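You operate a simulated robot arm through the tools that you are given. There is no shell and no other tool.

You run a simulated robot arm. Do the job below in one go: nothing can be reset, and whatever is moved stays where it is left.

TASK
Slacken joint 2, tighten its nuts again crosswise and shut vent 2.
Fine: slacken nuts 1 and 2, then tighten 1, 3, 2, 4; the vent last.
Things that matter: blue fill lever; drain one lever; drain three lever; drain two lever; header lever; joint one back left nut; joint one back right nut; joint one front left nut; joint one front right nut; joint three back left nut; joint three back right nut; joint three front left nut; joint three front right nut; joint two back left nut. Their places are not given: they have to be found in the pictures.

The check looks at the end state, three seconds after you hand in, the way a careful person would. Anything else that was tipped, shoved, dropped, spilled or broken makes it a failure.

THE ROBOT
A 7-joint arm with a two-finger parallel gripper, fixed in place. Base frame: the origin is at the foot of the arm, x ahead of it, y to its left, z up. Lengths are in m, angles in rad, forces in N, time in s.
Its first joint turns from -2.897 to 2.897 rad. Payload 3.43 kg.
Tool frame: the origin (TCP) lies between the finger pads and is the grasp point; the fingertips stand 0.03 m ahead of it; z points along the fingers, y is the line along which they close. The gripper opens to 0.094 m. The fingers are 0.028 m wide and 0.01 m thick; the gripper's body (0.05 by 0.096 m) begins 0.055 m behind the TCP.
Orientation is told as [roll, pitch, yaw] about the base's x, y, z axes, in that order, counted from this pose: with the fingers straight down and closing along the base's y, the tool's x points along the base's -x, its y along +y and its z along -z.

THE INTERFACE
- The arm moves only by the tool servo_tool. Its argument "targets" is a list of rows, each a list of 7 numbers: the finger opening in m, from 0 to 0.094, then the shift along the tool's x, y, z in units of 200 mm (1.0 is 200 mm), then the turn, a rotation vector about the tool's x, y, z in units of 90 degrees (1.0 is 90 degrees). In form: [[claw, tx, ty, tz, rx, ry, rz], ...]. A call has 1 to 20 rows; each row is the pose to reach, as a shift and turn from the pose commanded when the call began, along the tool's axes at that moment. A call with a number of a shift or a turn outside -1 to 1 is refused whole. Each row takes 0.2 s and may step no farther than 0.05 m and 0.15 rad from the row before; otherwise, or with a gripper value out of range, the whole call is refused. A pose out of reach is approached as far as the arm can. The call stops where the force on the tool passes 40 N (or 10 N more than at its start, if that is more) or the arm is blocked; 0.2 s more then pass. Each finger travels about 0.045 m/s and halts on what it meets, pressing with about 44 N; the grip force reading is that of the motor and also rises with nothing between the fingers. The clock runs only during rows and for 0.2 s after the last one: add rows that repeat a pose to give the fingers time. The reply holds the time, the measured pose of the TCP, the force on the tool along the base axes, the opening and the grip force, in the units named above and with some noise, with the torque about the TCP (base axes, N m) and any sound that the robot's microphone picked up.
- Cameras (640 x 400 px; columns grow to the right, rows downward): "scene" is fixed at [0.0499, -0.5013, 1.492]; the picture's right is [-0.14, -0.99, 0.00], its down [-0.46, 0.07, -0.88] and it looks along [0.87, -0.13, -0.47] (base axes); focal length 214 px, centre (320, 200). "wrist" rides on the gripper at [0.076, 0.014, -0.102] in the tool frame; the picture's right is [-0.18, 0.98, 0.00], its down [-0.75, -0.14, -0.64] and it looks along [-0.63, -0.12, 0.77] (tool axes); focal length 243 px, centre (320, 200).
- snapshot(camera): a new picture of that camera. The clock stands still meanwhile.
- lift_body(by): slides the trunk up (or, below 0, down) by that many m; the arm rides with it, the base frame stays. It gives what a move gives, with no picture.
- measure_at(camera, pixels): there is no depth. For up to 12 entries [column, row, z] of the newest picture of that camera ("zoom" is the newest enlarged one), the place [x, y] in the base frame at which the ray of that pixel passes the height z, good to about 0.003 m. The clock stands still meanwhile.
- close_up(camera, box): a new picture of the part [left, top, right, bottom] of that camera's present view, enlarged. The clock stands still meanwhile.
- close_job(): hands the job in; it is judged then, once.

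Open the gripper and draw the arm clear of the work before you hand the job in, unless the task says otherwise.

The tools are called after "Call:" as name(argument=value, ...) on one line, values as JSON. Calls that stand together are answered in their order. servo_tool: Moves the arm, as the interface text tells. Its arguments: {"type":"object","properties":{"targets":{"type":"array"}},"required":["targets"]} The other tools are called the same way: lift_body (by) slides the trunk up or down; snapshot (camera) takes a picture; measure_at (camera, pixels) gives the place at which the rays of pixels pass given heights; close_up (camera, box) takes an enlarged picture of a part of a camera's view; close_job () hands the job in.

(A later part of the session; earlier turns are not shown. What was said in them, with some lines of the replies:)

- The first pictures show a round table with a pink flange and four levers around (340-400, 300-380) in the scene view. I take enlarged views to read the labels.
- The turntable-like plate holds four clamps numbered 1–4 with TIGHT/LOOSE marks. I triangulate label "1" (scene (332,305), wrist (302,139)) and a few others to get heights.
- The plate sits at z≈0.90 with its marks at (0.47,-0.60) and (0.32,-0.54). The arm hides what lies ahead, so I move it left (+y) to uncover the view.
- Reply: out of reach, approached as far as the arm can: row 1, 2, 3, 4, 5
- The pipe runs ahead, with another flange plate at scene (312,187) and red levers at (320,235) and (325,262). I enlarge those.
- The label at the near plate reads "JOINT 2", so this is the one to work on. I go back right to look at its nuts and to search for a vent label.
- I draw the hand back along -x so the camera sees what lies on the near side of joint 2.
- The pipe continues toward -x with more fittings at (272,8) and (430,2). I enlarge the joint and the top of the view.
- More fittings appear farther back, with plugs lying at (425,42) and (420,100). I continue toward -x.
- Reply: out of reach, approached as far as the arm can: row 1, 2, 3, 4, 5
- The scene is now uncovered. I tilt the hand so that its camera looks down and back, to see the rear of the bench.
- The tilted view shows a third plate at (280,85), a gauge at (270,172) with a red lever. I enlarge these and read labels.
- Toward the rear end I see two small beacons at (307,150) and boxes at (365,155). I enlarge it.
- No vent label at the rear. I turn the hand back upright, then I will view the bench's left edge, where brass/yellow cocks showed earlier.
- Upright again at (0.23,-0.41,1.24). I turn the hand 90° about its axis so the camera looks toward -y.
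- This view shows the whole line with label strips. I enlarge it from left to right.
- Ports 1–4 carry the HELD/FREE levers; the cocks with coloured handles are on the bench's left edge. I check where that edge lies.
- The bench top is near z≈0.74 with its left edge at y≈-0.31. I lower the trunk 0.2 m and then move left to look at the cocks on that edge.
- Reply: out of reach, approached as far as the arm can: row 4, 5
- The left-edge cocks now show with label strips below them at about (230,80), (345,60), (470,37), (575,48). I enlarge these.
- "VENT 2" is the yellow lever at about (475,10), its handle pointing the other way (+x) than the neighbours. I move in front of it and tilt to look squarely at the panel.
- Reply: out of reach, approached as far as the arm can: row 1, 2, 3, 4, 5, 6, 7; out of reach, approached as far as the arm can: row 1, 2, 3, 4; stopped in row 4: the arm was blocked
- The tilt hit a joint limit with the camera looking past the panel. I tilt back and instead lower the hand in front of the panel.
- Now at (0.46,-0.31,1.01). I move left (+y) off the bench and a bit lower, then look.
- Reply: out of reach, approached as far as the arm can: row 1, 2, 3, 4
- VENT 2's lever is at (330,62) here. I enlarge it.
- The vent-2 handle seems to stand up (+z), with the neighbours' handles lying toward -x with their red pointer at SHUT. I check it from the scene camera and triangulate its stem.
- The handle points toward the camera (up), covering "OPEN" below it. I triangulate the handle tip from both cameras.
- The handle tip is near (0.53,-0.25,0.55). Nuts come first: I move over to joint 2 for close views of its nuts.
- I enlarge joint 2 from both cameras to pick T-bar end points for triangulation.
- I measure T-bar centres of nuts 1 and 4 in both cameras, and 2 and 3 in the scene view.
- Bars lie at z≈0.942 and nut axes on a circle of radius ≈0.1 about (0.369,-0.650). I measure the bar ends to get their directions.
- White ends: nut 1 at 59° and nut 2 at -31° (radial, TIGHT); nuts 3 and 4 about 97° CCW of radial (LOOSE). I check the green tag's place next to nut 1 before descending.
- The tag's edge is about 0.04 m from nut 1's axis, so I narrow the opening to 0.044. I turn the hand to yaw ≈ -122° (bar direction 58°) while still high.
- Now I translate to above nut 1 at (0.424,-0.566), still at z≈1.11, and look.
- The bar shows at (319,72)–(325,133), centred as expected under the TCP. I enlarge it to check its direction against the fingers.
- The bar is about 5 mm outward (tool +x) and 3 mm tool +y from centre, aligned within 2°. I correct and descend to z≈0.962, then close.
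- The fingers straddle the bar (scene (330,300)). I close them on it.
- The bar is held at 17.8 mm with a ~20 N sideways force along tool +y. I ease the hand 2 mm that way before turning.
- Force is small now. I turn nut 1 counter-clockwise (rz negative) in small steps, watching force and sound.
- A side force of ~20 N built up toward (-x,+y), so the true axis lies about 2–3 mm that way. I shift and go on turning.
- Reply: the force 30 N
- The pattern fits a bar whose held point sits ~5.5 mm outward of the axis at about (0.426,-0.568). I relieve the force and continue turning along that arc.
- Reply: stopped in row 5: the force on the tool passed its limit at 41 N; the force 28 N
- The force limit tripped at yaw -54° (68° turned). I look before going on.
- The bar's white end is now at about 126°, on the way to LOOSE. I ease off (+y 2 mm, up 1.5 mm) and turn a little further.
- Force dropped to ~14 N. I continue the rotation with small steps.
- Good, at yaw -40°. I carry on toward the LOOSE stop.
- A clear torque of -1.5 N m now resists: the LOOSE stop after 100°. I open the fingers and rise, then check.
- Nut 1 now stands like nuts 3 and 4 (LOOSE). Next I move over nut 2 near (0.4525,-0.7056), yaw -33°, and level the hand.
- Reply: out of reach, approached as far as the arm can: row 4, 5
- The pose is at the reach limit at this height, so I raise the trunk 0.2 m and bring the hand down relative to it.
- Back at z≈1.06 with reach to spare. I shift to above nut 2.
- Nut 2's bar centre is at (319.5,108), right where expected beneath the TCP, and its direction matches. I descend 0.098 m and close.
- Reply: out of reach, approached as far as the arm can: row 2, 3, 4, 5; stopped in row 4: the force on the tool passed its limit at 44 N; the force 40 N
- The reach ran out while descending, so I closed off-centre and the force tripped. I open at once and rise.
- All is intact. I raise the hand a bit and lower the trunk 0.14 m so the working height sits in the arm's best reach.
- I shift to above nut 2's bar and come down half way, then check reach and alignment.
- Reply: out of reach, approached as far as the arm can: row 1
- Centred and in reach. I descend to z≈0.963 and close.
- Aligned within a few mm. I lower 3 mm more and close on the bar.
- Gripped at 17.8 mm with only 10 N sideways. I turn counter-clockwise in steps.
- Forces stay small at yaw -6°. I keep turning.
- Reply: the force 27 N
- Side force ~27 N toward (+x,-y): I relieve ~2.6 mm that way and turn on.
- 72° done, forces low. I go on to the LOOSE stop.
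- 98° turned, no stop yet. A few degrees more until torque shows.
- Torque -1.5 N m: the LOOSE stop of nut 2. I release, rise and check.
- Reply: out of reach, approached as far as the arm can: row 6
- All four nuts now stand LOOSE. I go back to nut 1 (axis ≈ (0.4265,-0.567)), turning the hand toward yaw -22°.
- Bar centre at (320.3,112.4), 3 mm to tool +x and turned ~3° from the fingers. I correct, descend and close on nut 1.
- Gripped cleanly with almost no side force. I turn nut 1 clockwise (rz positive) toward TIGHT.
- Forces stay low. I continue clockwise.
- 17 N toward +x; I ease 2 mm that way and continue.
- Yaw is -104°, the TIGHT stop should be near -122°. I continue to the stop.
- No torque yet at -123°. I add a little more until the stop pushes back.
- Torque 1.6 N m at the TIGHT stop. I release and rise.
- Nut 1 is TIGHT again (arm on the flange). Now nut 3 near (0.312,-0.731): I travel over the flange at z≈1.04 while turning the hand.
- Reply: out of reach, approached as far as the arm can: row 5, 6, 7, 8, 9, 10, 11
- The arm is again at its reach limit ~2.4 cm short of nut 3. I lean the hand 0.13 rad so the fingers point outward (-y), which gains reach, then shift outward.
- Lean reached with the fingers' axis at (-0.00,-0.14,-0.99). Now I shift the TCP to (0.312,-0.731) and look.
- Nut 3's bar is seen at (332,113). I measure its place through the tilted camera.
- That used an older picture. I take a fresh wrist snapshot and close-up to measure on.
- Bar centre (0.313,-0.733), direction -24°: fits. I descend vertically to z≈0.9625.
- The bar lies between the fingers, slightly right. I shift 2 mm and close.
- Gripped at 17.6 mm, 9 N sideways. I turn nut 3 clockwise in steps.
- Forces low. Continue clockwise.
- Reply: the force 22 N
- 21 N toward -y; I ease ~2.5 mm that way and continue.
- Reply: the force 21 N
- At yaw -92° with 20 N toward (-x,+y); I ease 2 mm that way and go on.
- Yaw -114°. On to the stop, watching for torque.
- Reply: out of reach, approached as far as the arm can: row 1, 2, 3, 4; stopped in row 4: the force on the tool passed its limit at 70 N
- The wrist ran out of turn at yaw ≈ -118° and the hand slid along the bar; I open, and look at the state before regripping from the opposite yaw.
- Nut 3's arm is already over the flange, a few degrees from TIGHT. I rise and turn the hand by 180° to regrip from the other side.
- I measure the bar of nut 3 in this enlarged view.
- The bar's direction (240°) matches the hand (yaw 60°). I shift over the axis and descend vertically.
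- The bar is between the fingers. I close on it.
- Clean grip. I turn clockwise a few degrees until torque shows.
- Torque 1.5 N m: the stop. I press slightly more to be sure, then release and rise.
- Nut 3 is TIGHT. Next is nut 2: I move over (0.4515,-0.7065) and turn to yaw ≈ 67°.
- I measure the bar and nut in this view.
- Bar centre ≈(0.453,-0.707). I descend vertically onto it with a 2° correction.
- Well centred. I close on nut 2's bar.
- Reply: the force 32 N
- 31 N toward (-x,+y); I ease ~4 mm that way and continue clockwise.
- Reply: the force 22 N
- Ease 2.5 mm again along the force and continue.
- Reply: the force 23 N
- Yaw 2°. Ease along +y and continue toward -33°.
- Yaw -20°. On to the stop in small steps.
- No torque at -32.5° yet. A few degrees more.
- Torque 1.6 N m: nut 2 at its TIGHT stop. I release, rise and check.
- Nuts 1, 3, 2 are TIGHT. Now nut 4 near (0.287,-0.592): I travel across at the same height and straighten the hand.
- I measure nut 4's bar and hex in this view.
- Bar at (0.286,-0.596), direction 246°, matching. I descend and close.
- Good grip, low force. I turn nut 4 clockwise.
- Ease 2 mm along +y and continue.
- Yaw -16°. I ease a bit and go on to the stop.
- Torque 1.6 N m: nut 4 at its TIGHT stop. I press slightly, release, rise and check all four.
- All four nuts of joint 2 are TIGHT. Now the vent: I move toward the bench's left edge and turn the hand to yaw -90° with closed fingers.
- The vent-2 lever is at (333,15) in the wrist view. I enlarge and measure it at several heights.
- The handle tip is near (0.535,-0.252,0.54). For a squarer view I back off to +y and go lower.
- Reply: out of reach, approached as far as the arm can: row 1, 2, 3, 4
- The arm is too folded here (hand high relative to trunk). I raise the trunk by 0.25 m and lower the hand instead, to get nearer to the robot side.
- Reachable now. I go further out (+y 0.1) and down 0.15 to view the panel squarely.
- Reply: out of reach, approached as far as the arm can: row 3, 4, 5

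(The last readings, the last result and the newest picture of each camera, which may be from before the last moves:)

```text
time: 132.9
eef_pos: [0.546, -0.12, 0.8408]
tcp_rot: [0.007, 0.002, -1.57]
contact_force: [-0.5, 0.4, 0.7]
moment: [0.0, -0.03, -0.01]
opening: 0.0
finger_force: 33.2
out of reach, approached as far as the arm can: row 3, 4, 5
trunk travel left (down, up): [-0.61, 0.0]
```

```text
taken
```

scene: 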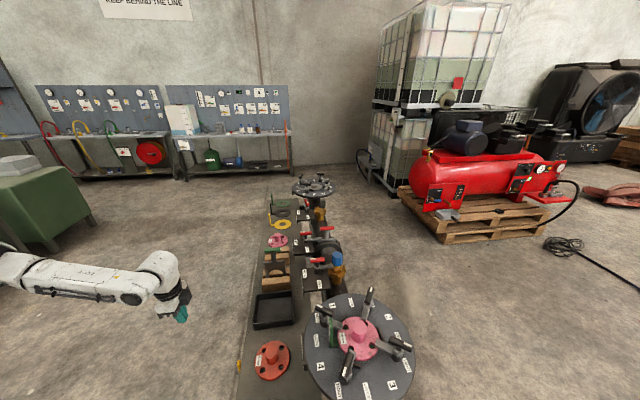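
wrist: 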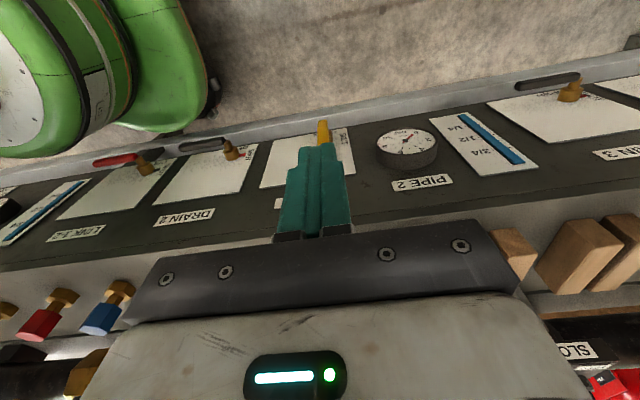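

A good view of the panel: lever at (323,130), DRAIN 2 at (232,150). I enlarge.

Call:
close_up(camera="wrist", box=[260, 100, 400, 190])

Call:
close_up(camera="wrist", box=[80, 110, 280, 240])

```text
4.44 times, centred on (330, 145) of wrist
```

zoom: 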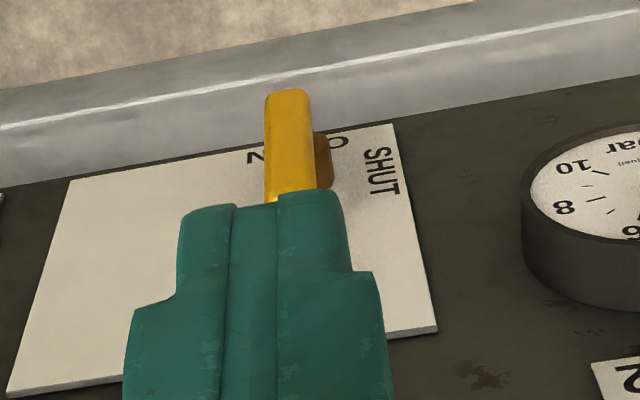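

```text
3.08 times, centred on (180, 175) of wrist
```

zoom: 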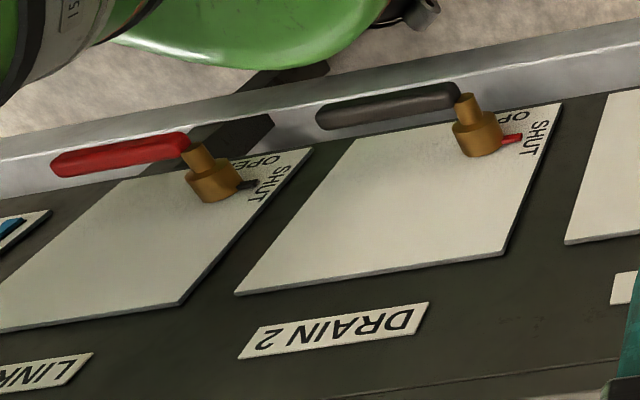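

The fingers hide part of the lever, so I shift the hand -x by 0.08 for a clear view.

Call:
servo_tool(targets=[[0.0, 0, -0.2, 0, 0, 0, 0], [0.0, 0, -0.4, 0, 0, 0, 0]])

Call:
snapshot(camera="wrist")

Call:
close_up(camera="wrist", box=[350, 80, 490, 170])

```text
time: 133.6
eef_pos: [0.5223, -0.1279, 0.895]
tcp_rot: [0.006, 0.0, -1.568]
contact_force: [-0.6, 0.4, -0.2]
moment: [-0.04, -0.05, 0.03]
opening: 0.0
finger_force: 32.9
out of reach, approached as far as the arm can: row 1, 2
trunk travel left (down, up): [-0.61, 0.0]
```

```text
taken
```

wrist: 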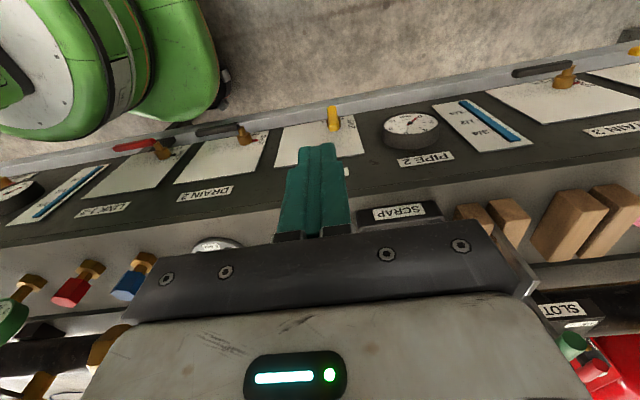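

```text
4.44 times, centred on (420, 125) of wrist
```

zoom: 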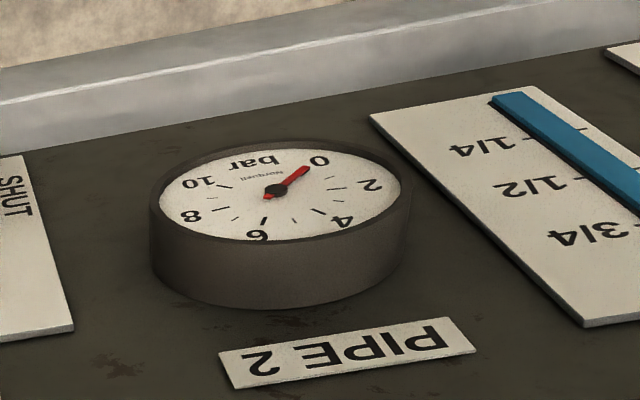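

The lever is fully visible at (333,118) here. I enlarge it and measure.

Call:
close_up(camera="wrist", box=[290, 90, 380, 150])

Call:
measure_at(camera="wrist", pixels=[[333, 108, 0.5], [333, 108, 0.55], [333, 108, 0.6], [334, 130, 0.5], [334, 130, 0.55], [334, 130, 0.6], [340, 118, 0.5], [340, 118, 0.55]])

```text
6.67 times, centred on (335, 120) of wrist
```

zoom: 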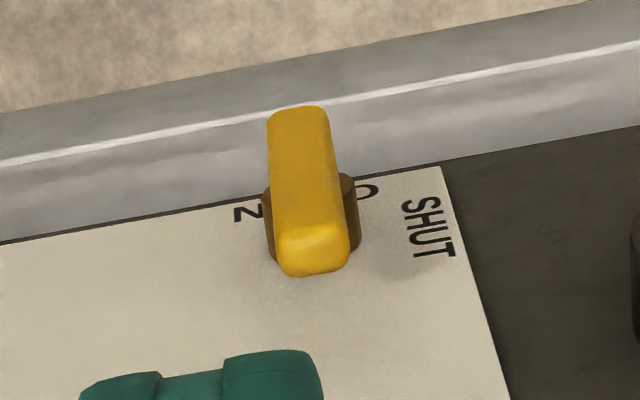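

```text
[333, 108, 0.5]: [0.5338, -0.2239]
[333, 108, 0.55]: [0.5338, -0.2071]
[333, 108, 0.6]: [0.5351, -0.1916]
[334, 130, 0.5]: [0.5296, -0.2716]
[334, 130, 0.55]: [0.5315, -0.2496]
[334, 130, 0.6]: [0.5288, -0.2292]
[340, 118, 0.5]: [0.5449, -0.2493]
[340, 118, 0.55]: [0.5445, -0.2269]
```

From several rays the tip is near (0.531,-0.25,0.545) and the pivot end near z≈0.46. For better heights I move closer, to the +x side at (0.60,-0.25,0.75).

Call:
servo_tool(targets=[[0.0, -0.12, 0.08, 0.145, 0, 0, 0], [0.0, -0.24, 0.16, 0.29, 0, 0, 0], [0.0, -0.36, 0.24, 0.435, 0, 0, 0], [0.0, -0.48, 0.32, 0.58, 0, 0, 0], [0.0, -0.61, 0.39, 0.725, 0, 0, 0]])

Call:
snapshot(camera="wrist")

```text
time: 134.8
eef_pos: [0.6034, -0.2516, 0.746]
tcp_rot: [0.008, -0.001, -1.567]
contact_force: [0.0, 0.3, -0.3]
moment: [0.01, -0.03, 0.0]
opening: 0.0
finger_force: 33.1
trunk travel left (down, up): [-0.61, 0.0]
```

```text
taken
```

wrist: 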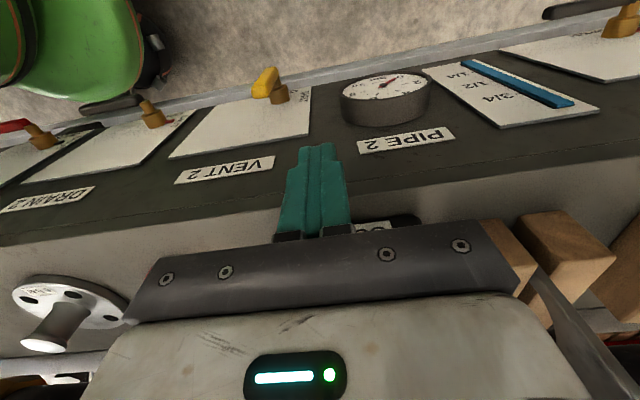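

I enlarge the lever here and measure its tip, pivot end and stem foot at several heights.

Call:
close_up(camera="wrist", box=[225, 50, 325, 120])

Call:
close_up(camera="wrist", box=[70, 60, 210, 160])

```text
5.71 times, centred on (275, 85) of wrist
```

zoom: 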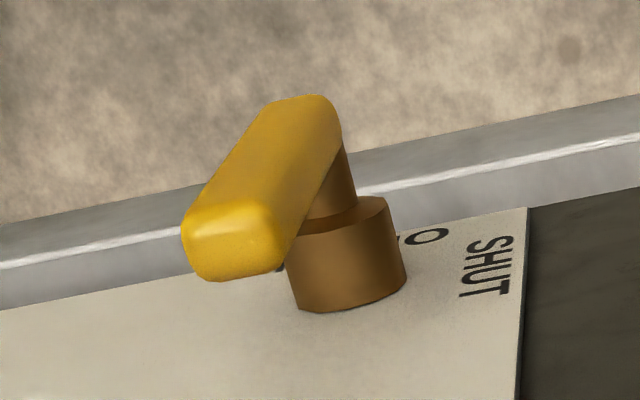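

```text
4.00 times, centred on (140, 110) of wrist
```

zoom: 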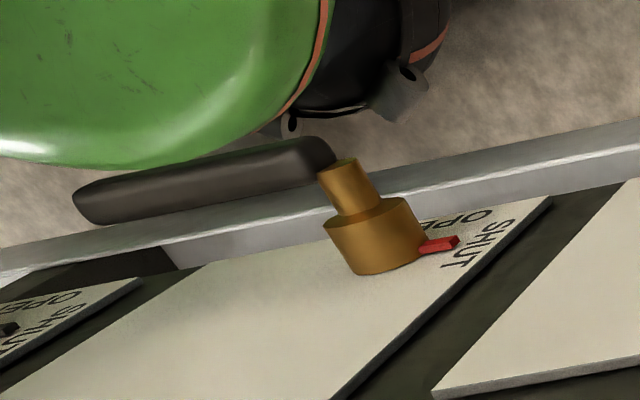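

Call:
measure_at(camera="wrist", pixels=[[260.1, 92, 0.5], [260.1, 92, 0.55], [260.1, 92, 0.6], [271.5, 69, 0.4], [271.5, 69, 0.45], [271.5, 69, 0.5], [280.5, 102, 0.45], [280.5, 102, 0.5], [280.5, 102, 0.55]])

Call:
measure_at(camera="scene", pixels=[[239.3, 361, 0.53], [239.3, 361, 0.56], [239.3, 361, 0.5]])

```text
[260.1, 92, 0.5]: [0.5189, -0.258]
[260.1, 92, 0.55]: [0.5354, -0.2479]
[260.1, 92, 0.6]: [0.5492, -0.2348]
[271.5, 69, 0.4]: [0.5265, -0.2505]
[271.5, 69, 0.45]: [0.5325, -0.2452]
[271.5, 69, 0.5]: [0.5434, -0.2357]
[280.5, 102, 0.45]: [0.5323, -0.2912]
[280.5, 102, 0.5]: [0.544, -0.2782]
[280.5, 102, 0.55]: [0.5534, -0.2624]
```

```text
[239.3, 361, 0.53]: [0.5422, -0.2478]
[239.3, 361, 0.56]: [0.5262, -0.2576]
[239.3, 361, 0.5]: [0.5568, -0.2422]
```

Pivot is at about (0.532,-0.245,0.455), the handle tip at z≈0.54, panel at y≈-0.29. I go to the +x side of the handle at x≈0.566 and descend to z≈0.60 first.

Call:
servo_tool(targets=[[0.0, 0.033, -0.187, 0, 0, 0, 0], [0.0, 0.033, -0.187, 0.2, 0, 0, 0], [0.0, 0.033, -0.187, 0.4, 0, 0, 0], [0.0, 0.033, -0.187, 0.6, 0, 0, 0], [0.0, 0.033, -0.187, 0.73, 0, 0, 0], [0.0, 0.033, -0.187, 0.73, 0, 0, 0]])

Call:
snapshot(camera="wrist")

Call:
close_up(camera="scene", box=[190, 310, 290, 390])

```text
time: 136.2
eef_pos: [0.5655, -0.246, 0.6024]
tcp_rot: [0.008, 0.0, -1.57]
contact_force: [0.5, 0.6, 0.1]
moment: [-0.01, -0.04, 0.01]
opening: 0.0
finger_force: 32.5
trunk travel left (down, up): [-0.61, 0.0]
```

```text
taken
```

wrist: 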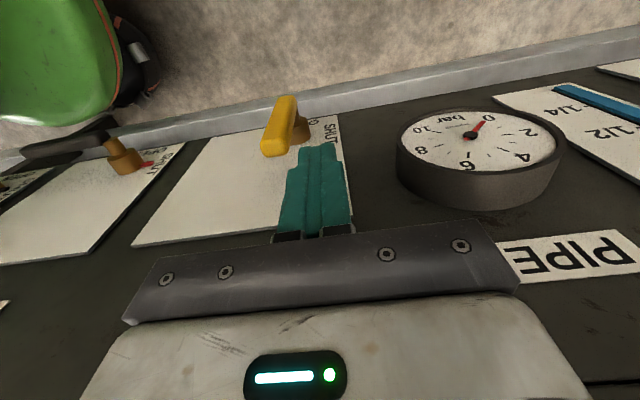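

```text
5.00 times, centred on (240, 350) of scene
```

zoom: 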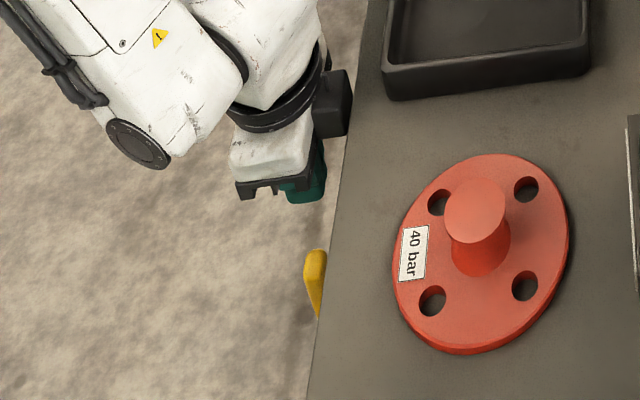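

The handle tip is at (278,142), just left of the fingertips. I measure the tip once more from here.

Call:
measure_at(camera="wrist", pixels=[[278, 142, 0.52], [278, 142, 0.54], [278, 142, 0.56], [285, 98, 0.44], [285, 98, 0.46], [402, 165, 0.55], [440, 112, 0.5]])

```text
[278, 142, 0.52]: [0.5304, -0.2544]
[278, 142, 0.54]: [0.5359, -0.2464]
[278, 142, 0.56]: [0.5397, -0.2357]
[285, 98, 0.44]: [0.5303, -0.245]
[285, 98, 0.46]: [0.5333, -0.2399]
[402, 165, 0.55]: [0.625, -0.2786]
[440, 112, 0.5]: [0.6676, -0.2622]
```

Consistent. I descend to z≈0.54 so the fingertips reach about z 0.51 beside the handle.

Call:
servo_tool(targets=[[0.0, 0, 0, 0.15, 0, 0, 0], [0.0, 0, 0, 0.31, 0, 0, 0], [0.0, 0, 0, 0.31, 0, 0, 0]])

Call:
snapshot(camera="wrist")

```text
time: 136.9
eef_pos: [0.5661, -0.245, 0.583]
tcp_rot: [0.007, -0.001, -1.57]
contact_force: [-0.1, -0.2, -0.3]
moment: [0.01, 0.0, 0.0]
opening: 0.0
finger_force: 32.9
out of reach, approached as far as the arm can: row 1, 2, 3
trunk travel left (down, up): [-0.61, 0.0]
```

```text
taken
```

wrist: 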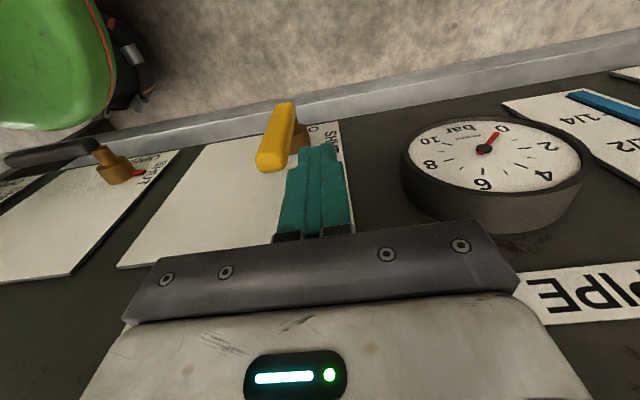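

The arm reaches its lower limit at z 0.583 with the trunk up. I raise the hand 0.12 and lower the trunk by 0.14 instead.

Call:
servo_tool(targets=[[0.0, 0, 0, -0.2, 0, 0, 0], [0.0, 0, 0, -0.4, 0, 0, 0], [0.0, 0, 0, -0.6, 0, 0, 0], [0.0, 0, 0, -0.6, 0, 0, 0]])

Call:
lift_body(by=-0.13)

```text
time: 137.9
eef_pos: [0.5658, -0.2466, 0.7009]
tcp_rot: [0.008, 0.0, -1.569]
contact_force: [0.9, -0.5, -0.5]
moment: [0.0, -0.02, 0.03]
opening: 0.0
finger_force: 33.1
trunk travel left (down, up): [-0.61, 0.0]
```

```text
time: 139.5
eef_pos: [0.5652, -0.2465, 0.571]
tcp_rot: [0.006, 0.001, -1.569]
contact_force: [0.7, 0.5, 0.3]
moment: [0.0, -0.01, 0.01]
opening: 0.0001
finger_force: 32.6
trunk travel left (down, up): [-0.48, 0.13]
```

Now at z 0.571 with room to go down. I descend 3 cm and push the handle toward -x along its arc, first 30°.

Call:
servo_tool(targets=[[0.0, 0, 0, 0.15, 0, 0, 0], [0.0, 0, -0.03, 0.15, 0, 0, 0], [0.0, 0, -0.066, 0.15, 0, 0, 0], [0.0, 0, -0.1, 0.15, 0, 0, 0], [0.0, 0, -0.1385, 0.1515, 0, 0, 0], [0.0, 0, -0.175, 0.159, 0, 0, 0], [0.0, 0, -0.21, 0.167, 0, 0, 0]])

Call:
snapshot(camera="wrist")

```text
time: 141.1
eef_pos: [0.5233, -0.2469, 0.5369]
tcp_rot: [0.007, -0.001, -1.568]
contact_force: [0.4, -0.1, 0.6]
moment: [-0.04, -0.01, 0.04]
opening: 0.0001
finger_force: 32.9
trunk travel left (down, up): [-0.48, 0.13]
```

```text
taken
```

wrist: 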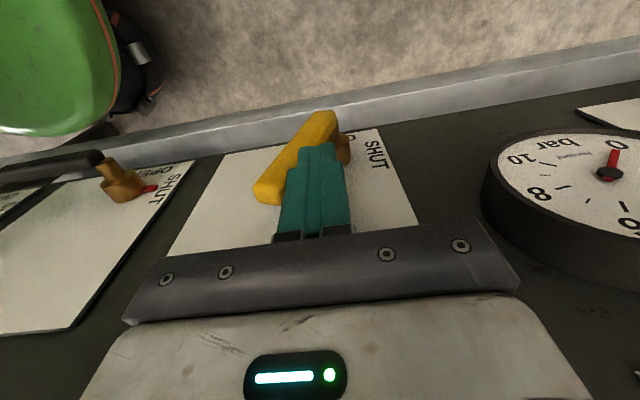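

The handle turns with almost no force. I continue along the arc down to horizontal.

Call:
servo_tool(targets=[[0.0, 0, -0.033, 0.014, 0, 0, 0], [0.0, 0, -0.0655, 0.0295, 0, 0, 0], [0.0, 0, -0.093, 0.054, 0, 0, 0], [0.0, 0, -0.1195, 0.0785, 0, 0, 0], [0.0, 0, -0.14, 0.109, 0, 0, 0], [0.0, 0, -0.159, 0.14, 0, 0, 0], [0.0, 0, -0.17, 0.175, 0, 0, 0]])

Call:
snapshot(camera="wrist")

```text
time: 142.7
eef_pos: [0.4903, -0.2473, 0.5019]
tcp_rot: [0.009, -0.001, -1.569]
contact_force: [0.8, -1.0, 0.3]
moment: [0.03, 0.0, 0.01]
opening: 0.0
finger_force: 33.5
trunk travel left (down, up): [-0.48, 0.13]
```

```text
taken
```

wrist: 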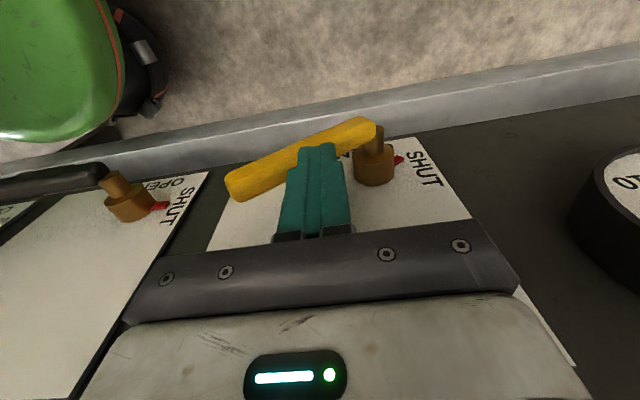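

The red pointer now nears SHUT at (400,158). I press further down until the stop pushes back.

Call:
servo_tool(targets=[[0.0, 0, -0.008, 0.02, 0, 0, 0], [0.0, 0, -0.012, 0.04, 0, 0, 0], [0.0, 0, -0.012, 0.055, 0, 0, 0], [0.0, 0, -0.012, 0.07, 0, 0, 0]])

Call:
close_up(camera="wrist", box=[200, 90, 460, 220])

```text
time: 143.7
eef_pos: [0.4898, -0.2465, 0.4882]
tcp_rot: [0.009, 0.003, -1.568]
contact_force: [-0.1, 0.1, -0.3]
moment: [0.03, -0.01, 0.02]
opening: 0.0001
finger_force: 32.5
trunk travel left (down, up): [-0.48, 0.13]
```

```text
2.46 times, centred on (330, 155) of wrist
```

zoom: 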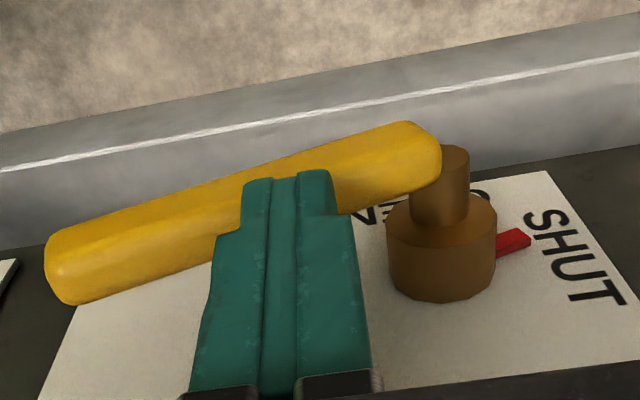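

Still no resistance. I press on downward in small steps.

Call:
servo_tool(targets=[[0.0, 0, -0.003, 0.02, 0, 0, 0], [0.0, 0, -0.003, 0.035, 0, 0, 0], [0.0, 0, -0.003, 0.05, 0, 0, 0]])

Call:
close_up(camera="wrist", box=[70, 90, 460, 240])

```text
time: 144.5
eef_pos: [0.4873, -0.246, 0.4774]
tcp_rot: [0.009, 0.001, -1.566]
contact_force: [0.6, -0.2, 0.3]
moment: [-0.02, -0.04, 0.0]
opening: 0.0
finger_force: 32.8
trunk travel left (down, up): [-0.48, 0.13]
```

```text
1.64 times, centred on (265, 165) of wrist
```

zoom: 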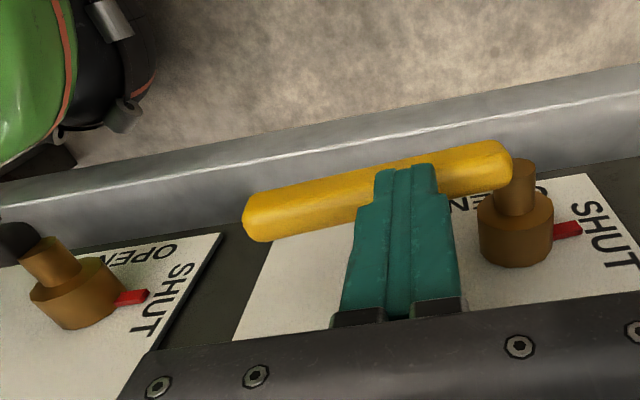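

The pointer looks aligned with SHUT. I measure the handle's ends to see whether it is level, comparing with the stop state of DRAIN 2's handle.

Call:
measure_at(camera="zoom", pixels=[[253, 218, 0.42], [253, 218, 0.44], [253, 218, 0.46], [505, 163, 0.42], [505, 163, 0.44], [505, 163, 0.46], [555, 233, 0.43], [555, 233, 0.46], [580, 227, 0.43], [580, 227, 0.46]])

```text
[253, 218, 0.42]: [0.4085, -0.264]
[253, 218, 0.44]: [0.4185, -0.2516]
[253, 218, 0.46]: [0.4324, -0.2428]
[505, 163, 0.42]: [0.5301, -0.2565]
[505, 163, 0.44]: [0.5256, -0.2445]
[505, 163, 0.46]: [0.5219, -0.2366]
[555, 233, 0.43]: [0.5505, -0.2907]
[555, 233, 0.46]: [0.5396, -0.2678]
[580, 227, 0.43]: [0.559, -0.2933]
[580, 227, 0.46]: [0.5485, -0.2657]
```

The tip still seems ~8° above level. I press further down gently until force appears.

Call:
servo_tool(targets=[[0.0, 0, 0, 0.015, 0, 0, 0], [0.0, 0, 0, 0.03, 0, 0, 0], [0.0, 0, 0, 0.045, 0, 0, 0]])

Call:
close_up(camera="wrist", box=[70, 90, 460, 240])

```text
time: 145.5
eef_pos: [0.487, -0.2462, 0.4702]
tcp_rot: [0.007, 0.0, -1.569]
contact_force: [-4.9, 12.7, 42.4]
moment: [0.21, 0.14, -0.07]
opening: 0.0002
finger_force: 33.2
trunk travel left (down, up): [-0.48, 0.13]
stopped in row 3: the force on the tool passed its limit at 42 N (the readings are from after the stop); the commanded pose is now the measured one
```

```text
1.64 times, centred on (265, 165) of wrist
```

zoom: 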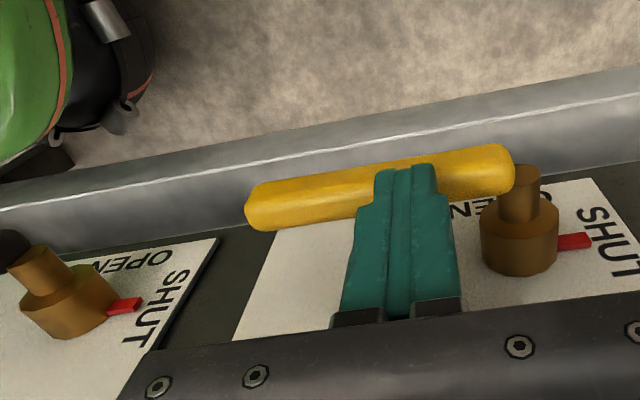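

The stop pushes back with 42 N: vent 2 is shut against its end. I draw straight up and back away.

Call:
servo_tool(targets=[[0.0, 0, 0, -0.03, 0, 0, 0], [0.0, 0, 0, -0.15, 0, 0, 0], [0.0, 0, 0, -0.35, 0, 0, 0], [0.0, 0, 0, -0.55, 0, 0, 0], [0.0, 0, 0, -0.75, 0, 0, 0], [0.0, 0, 0, -0.95, 0, 0, 0]])

Call:
snapshot(camera="wrist")

Call:
close_up(camera="wrist", box=[200, 40, 440, 170])

```text
time: 146.9
eef_pos: [0.4847, -0.2452, 0.659]
tcp_rot: [0.008, -0.002, -1.569]
contact_force: [-0.1, 0.5, -0.1]
moment: [0.02, -0.04, -0.02]
opening: 0.0
finger_force: 32.7
trunk travel left (down, up): [-0.48, 0.13]
```

```text
taken
```

wrist: 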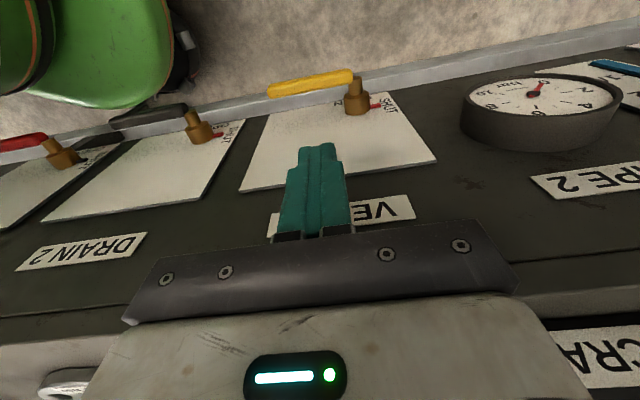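

```text
2.67 times, centred on (320, 105) of wrist
```

zoom: 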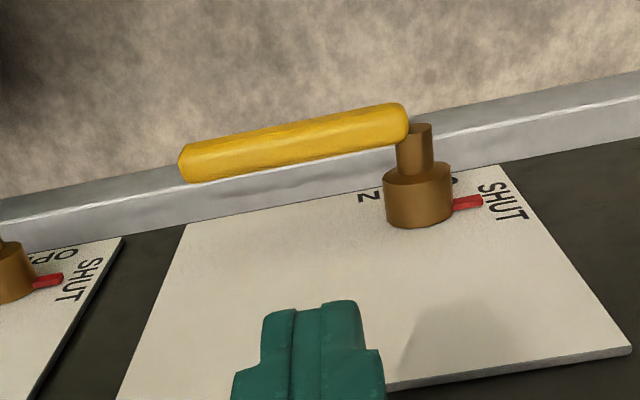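

Vent 2's pointer lies at SHUT just as DRAIN 2's. I rise further, open the gripper and take last views.

Call:
servo_tool(targets=[[0.0, 0, 0, -0.2, 0, 0, 0], [0.0, 0, 0, -0.4, 0, 0, 0], [0.0, 0, 0, -0.6, 0, 0, 0], [0.06, 0, 0, -0.8, 0, 0, 0], [0.094, 0, 0, -1.0, 0, 0, 0], [0.094, 0, 0, -1.0, 0, 0, 0], [0.094, 0, 0, -1.0, 0, 0, 0]])

Call:
servo_tool(targets=[[0.094, 0, 0, -0.2, 0, 0, 0], [0.094, 0, 0, -0.4, 0, 0, 0], [0.094, 0, 0, -0.6, 0, 0, 0], [0.094, 0, 0, -0.8, 0, 0, 0], [0.094, 0, 0, -0.8, 0, 0, 0]])

Call:
snapshot(camera="scene")

Call:
close_up(camera="scene", box=[230, 250, 430, 400])

Call:
snapshot(camera="wrist")

```text
time: 148.5
eef_pos: [0.4853, -0.2454, 0.8576]
tcp_rot: [0.006, 0.001, -1.569]
contact_force: [-0.1, -0.2, 0.6]
moment: [0.03, 0.01, 0.03]
opening: 0.0853
finger_force: 0.0
trunk travel left (down, up): [-0.48, 0.13]
```

```text
time: 149.7
eef_pos: [0.4939, -0.2721, 0.9801]
tcp_rot: [-0.008, 0.008, -1.568]
contact_force: [-0.3, 0.7, 0.3]
moment: [0.01, 0.01, 0.01]
opening: 0.0941
finger_force: 0.0
out of reach, approached as far as the arm can: row 2, 3, 4, 5
trunk travel left (down, up): [-0.48, 0.13]
```

```text
taken
```

scene: 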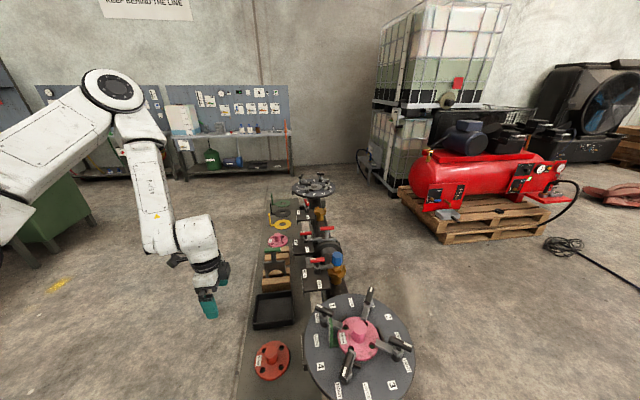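

```text
2.67 times, centred on (330, 325) of scene
```

zoom: 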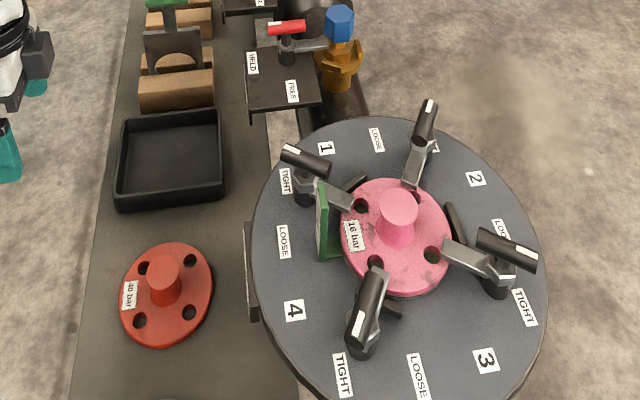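

```text
taken
```

wrist: 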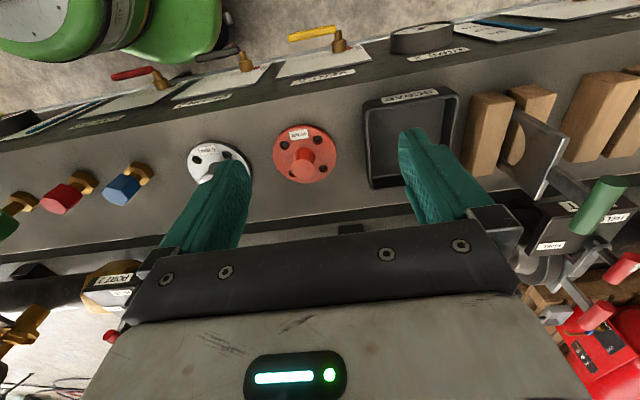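

All four nuts point to TIGHT with their arms on the flange, vent 2 is SHUT, the gripper is open and clear of the work. I hand the job in.

Call:
close_job()

```text
The job is handed in.
```

I slackened joint 2, retightened its nuts crosswise, and shut vent 2 last. I then handed the job in. I have not seen the check's result.

- **Slackening:** Nuts 3 and 4 were already at LOOSE when I started. I turned nuts 1 and 2 counter-clockwise until the LOOSE stop resisted, at about 1.5 N m each.
- **Tightening:** I went in the order 1, 3, 2, 4, turning each clockwise until the TIGHT stop resisted, at about 1.6 N m each. The last pictures show all four arms on the flange and their marks at TIGHT.
- **Vent 2:** I pushed its yellow handle over until the stop pushed back with 42 N. Its red pointer is at SHUT, like drain 2's.

Three grips tripped the force limit during the work:

- **Nut 1:** A trip at 41 N partway through slackening it. I eased off and continued.
- **Nut 2:** My first grip closed off-centre when the arm ran out of reach, and tripped at 44 N. I opened, repositioned and gripped again.
- **Nut 3:** Near the end of tightening it, the wrist ran out of turn. The hand slid along the bar and tripped at 70 N. I gripped again from the other side and finished the turn.

The pictures afterwards showed nothing tipped, shoved or damaged. The gripper is open and the arm is clear of the work.
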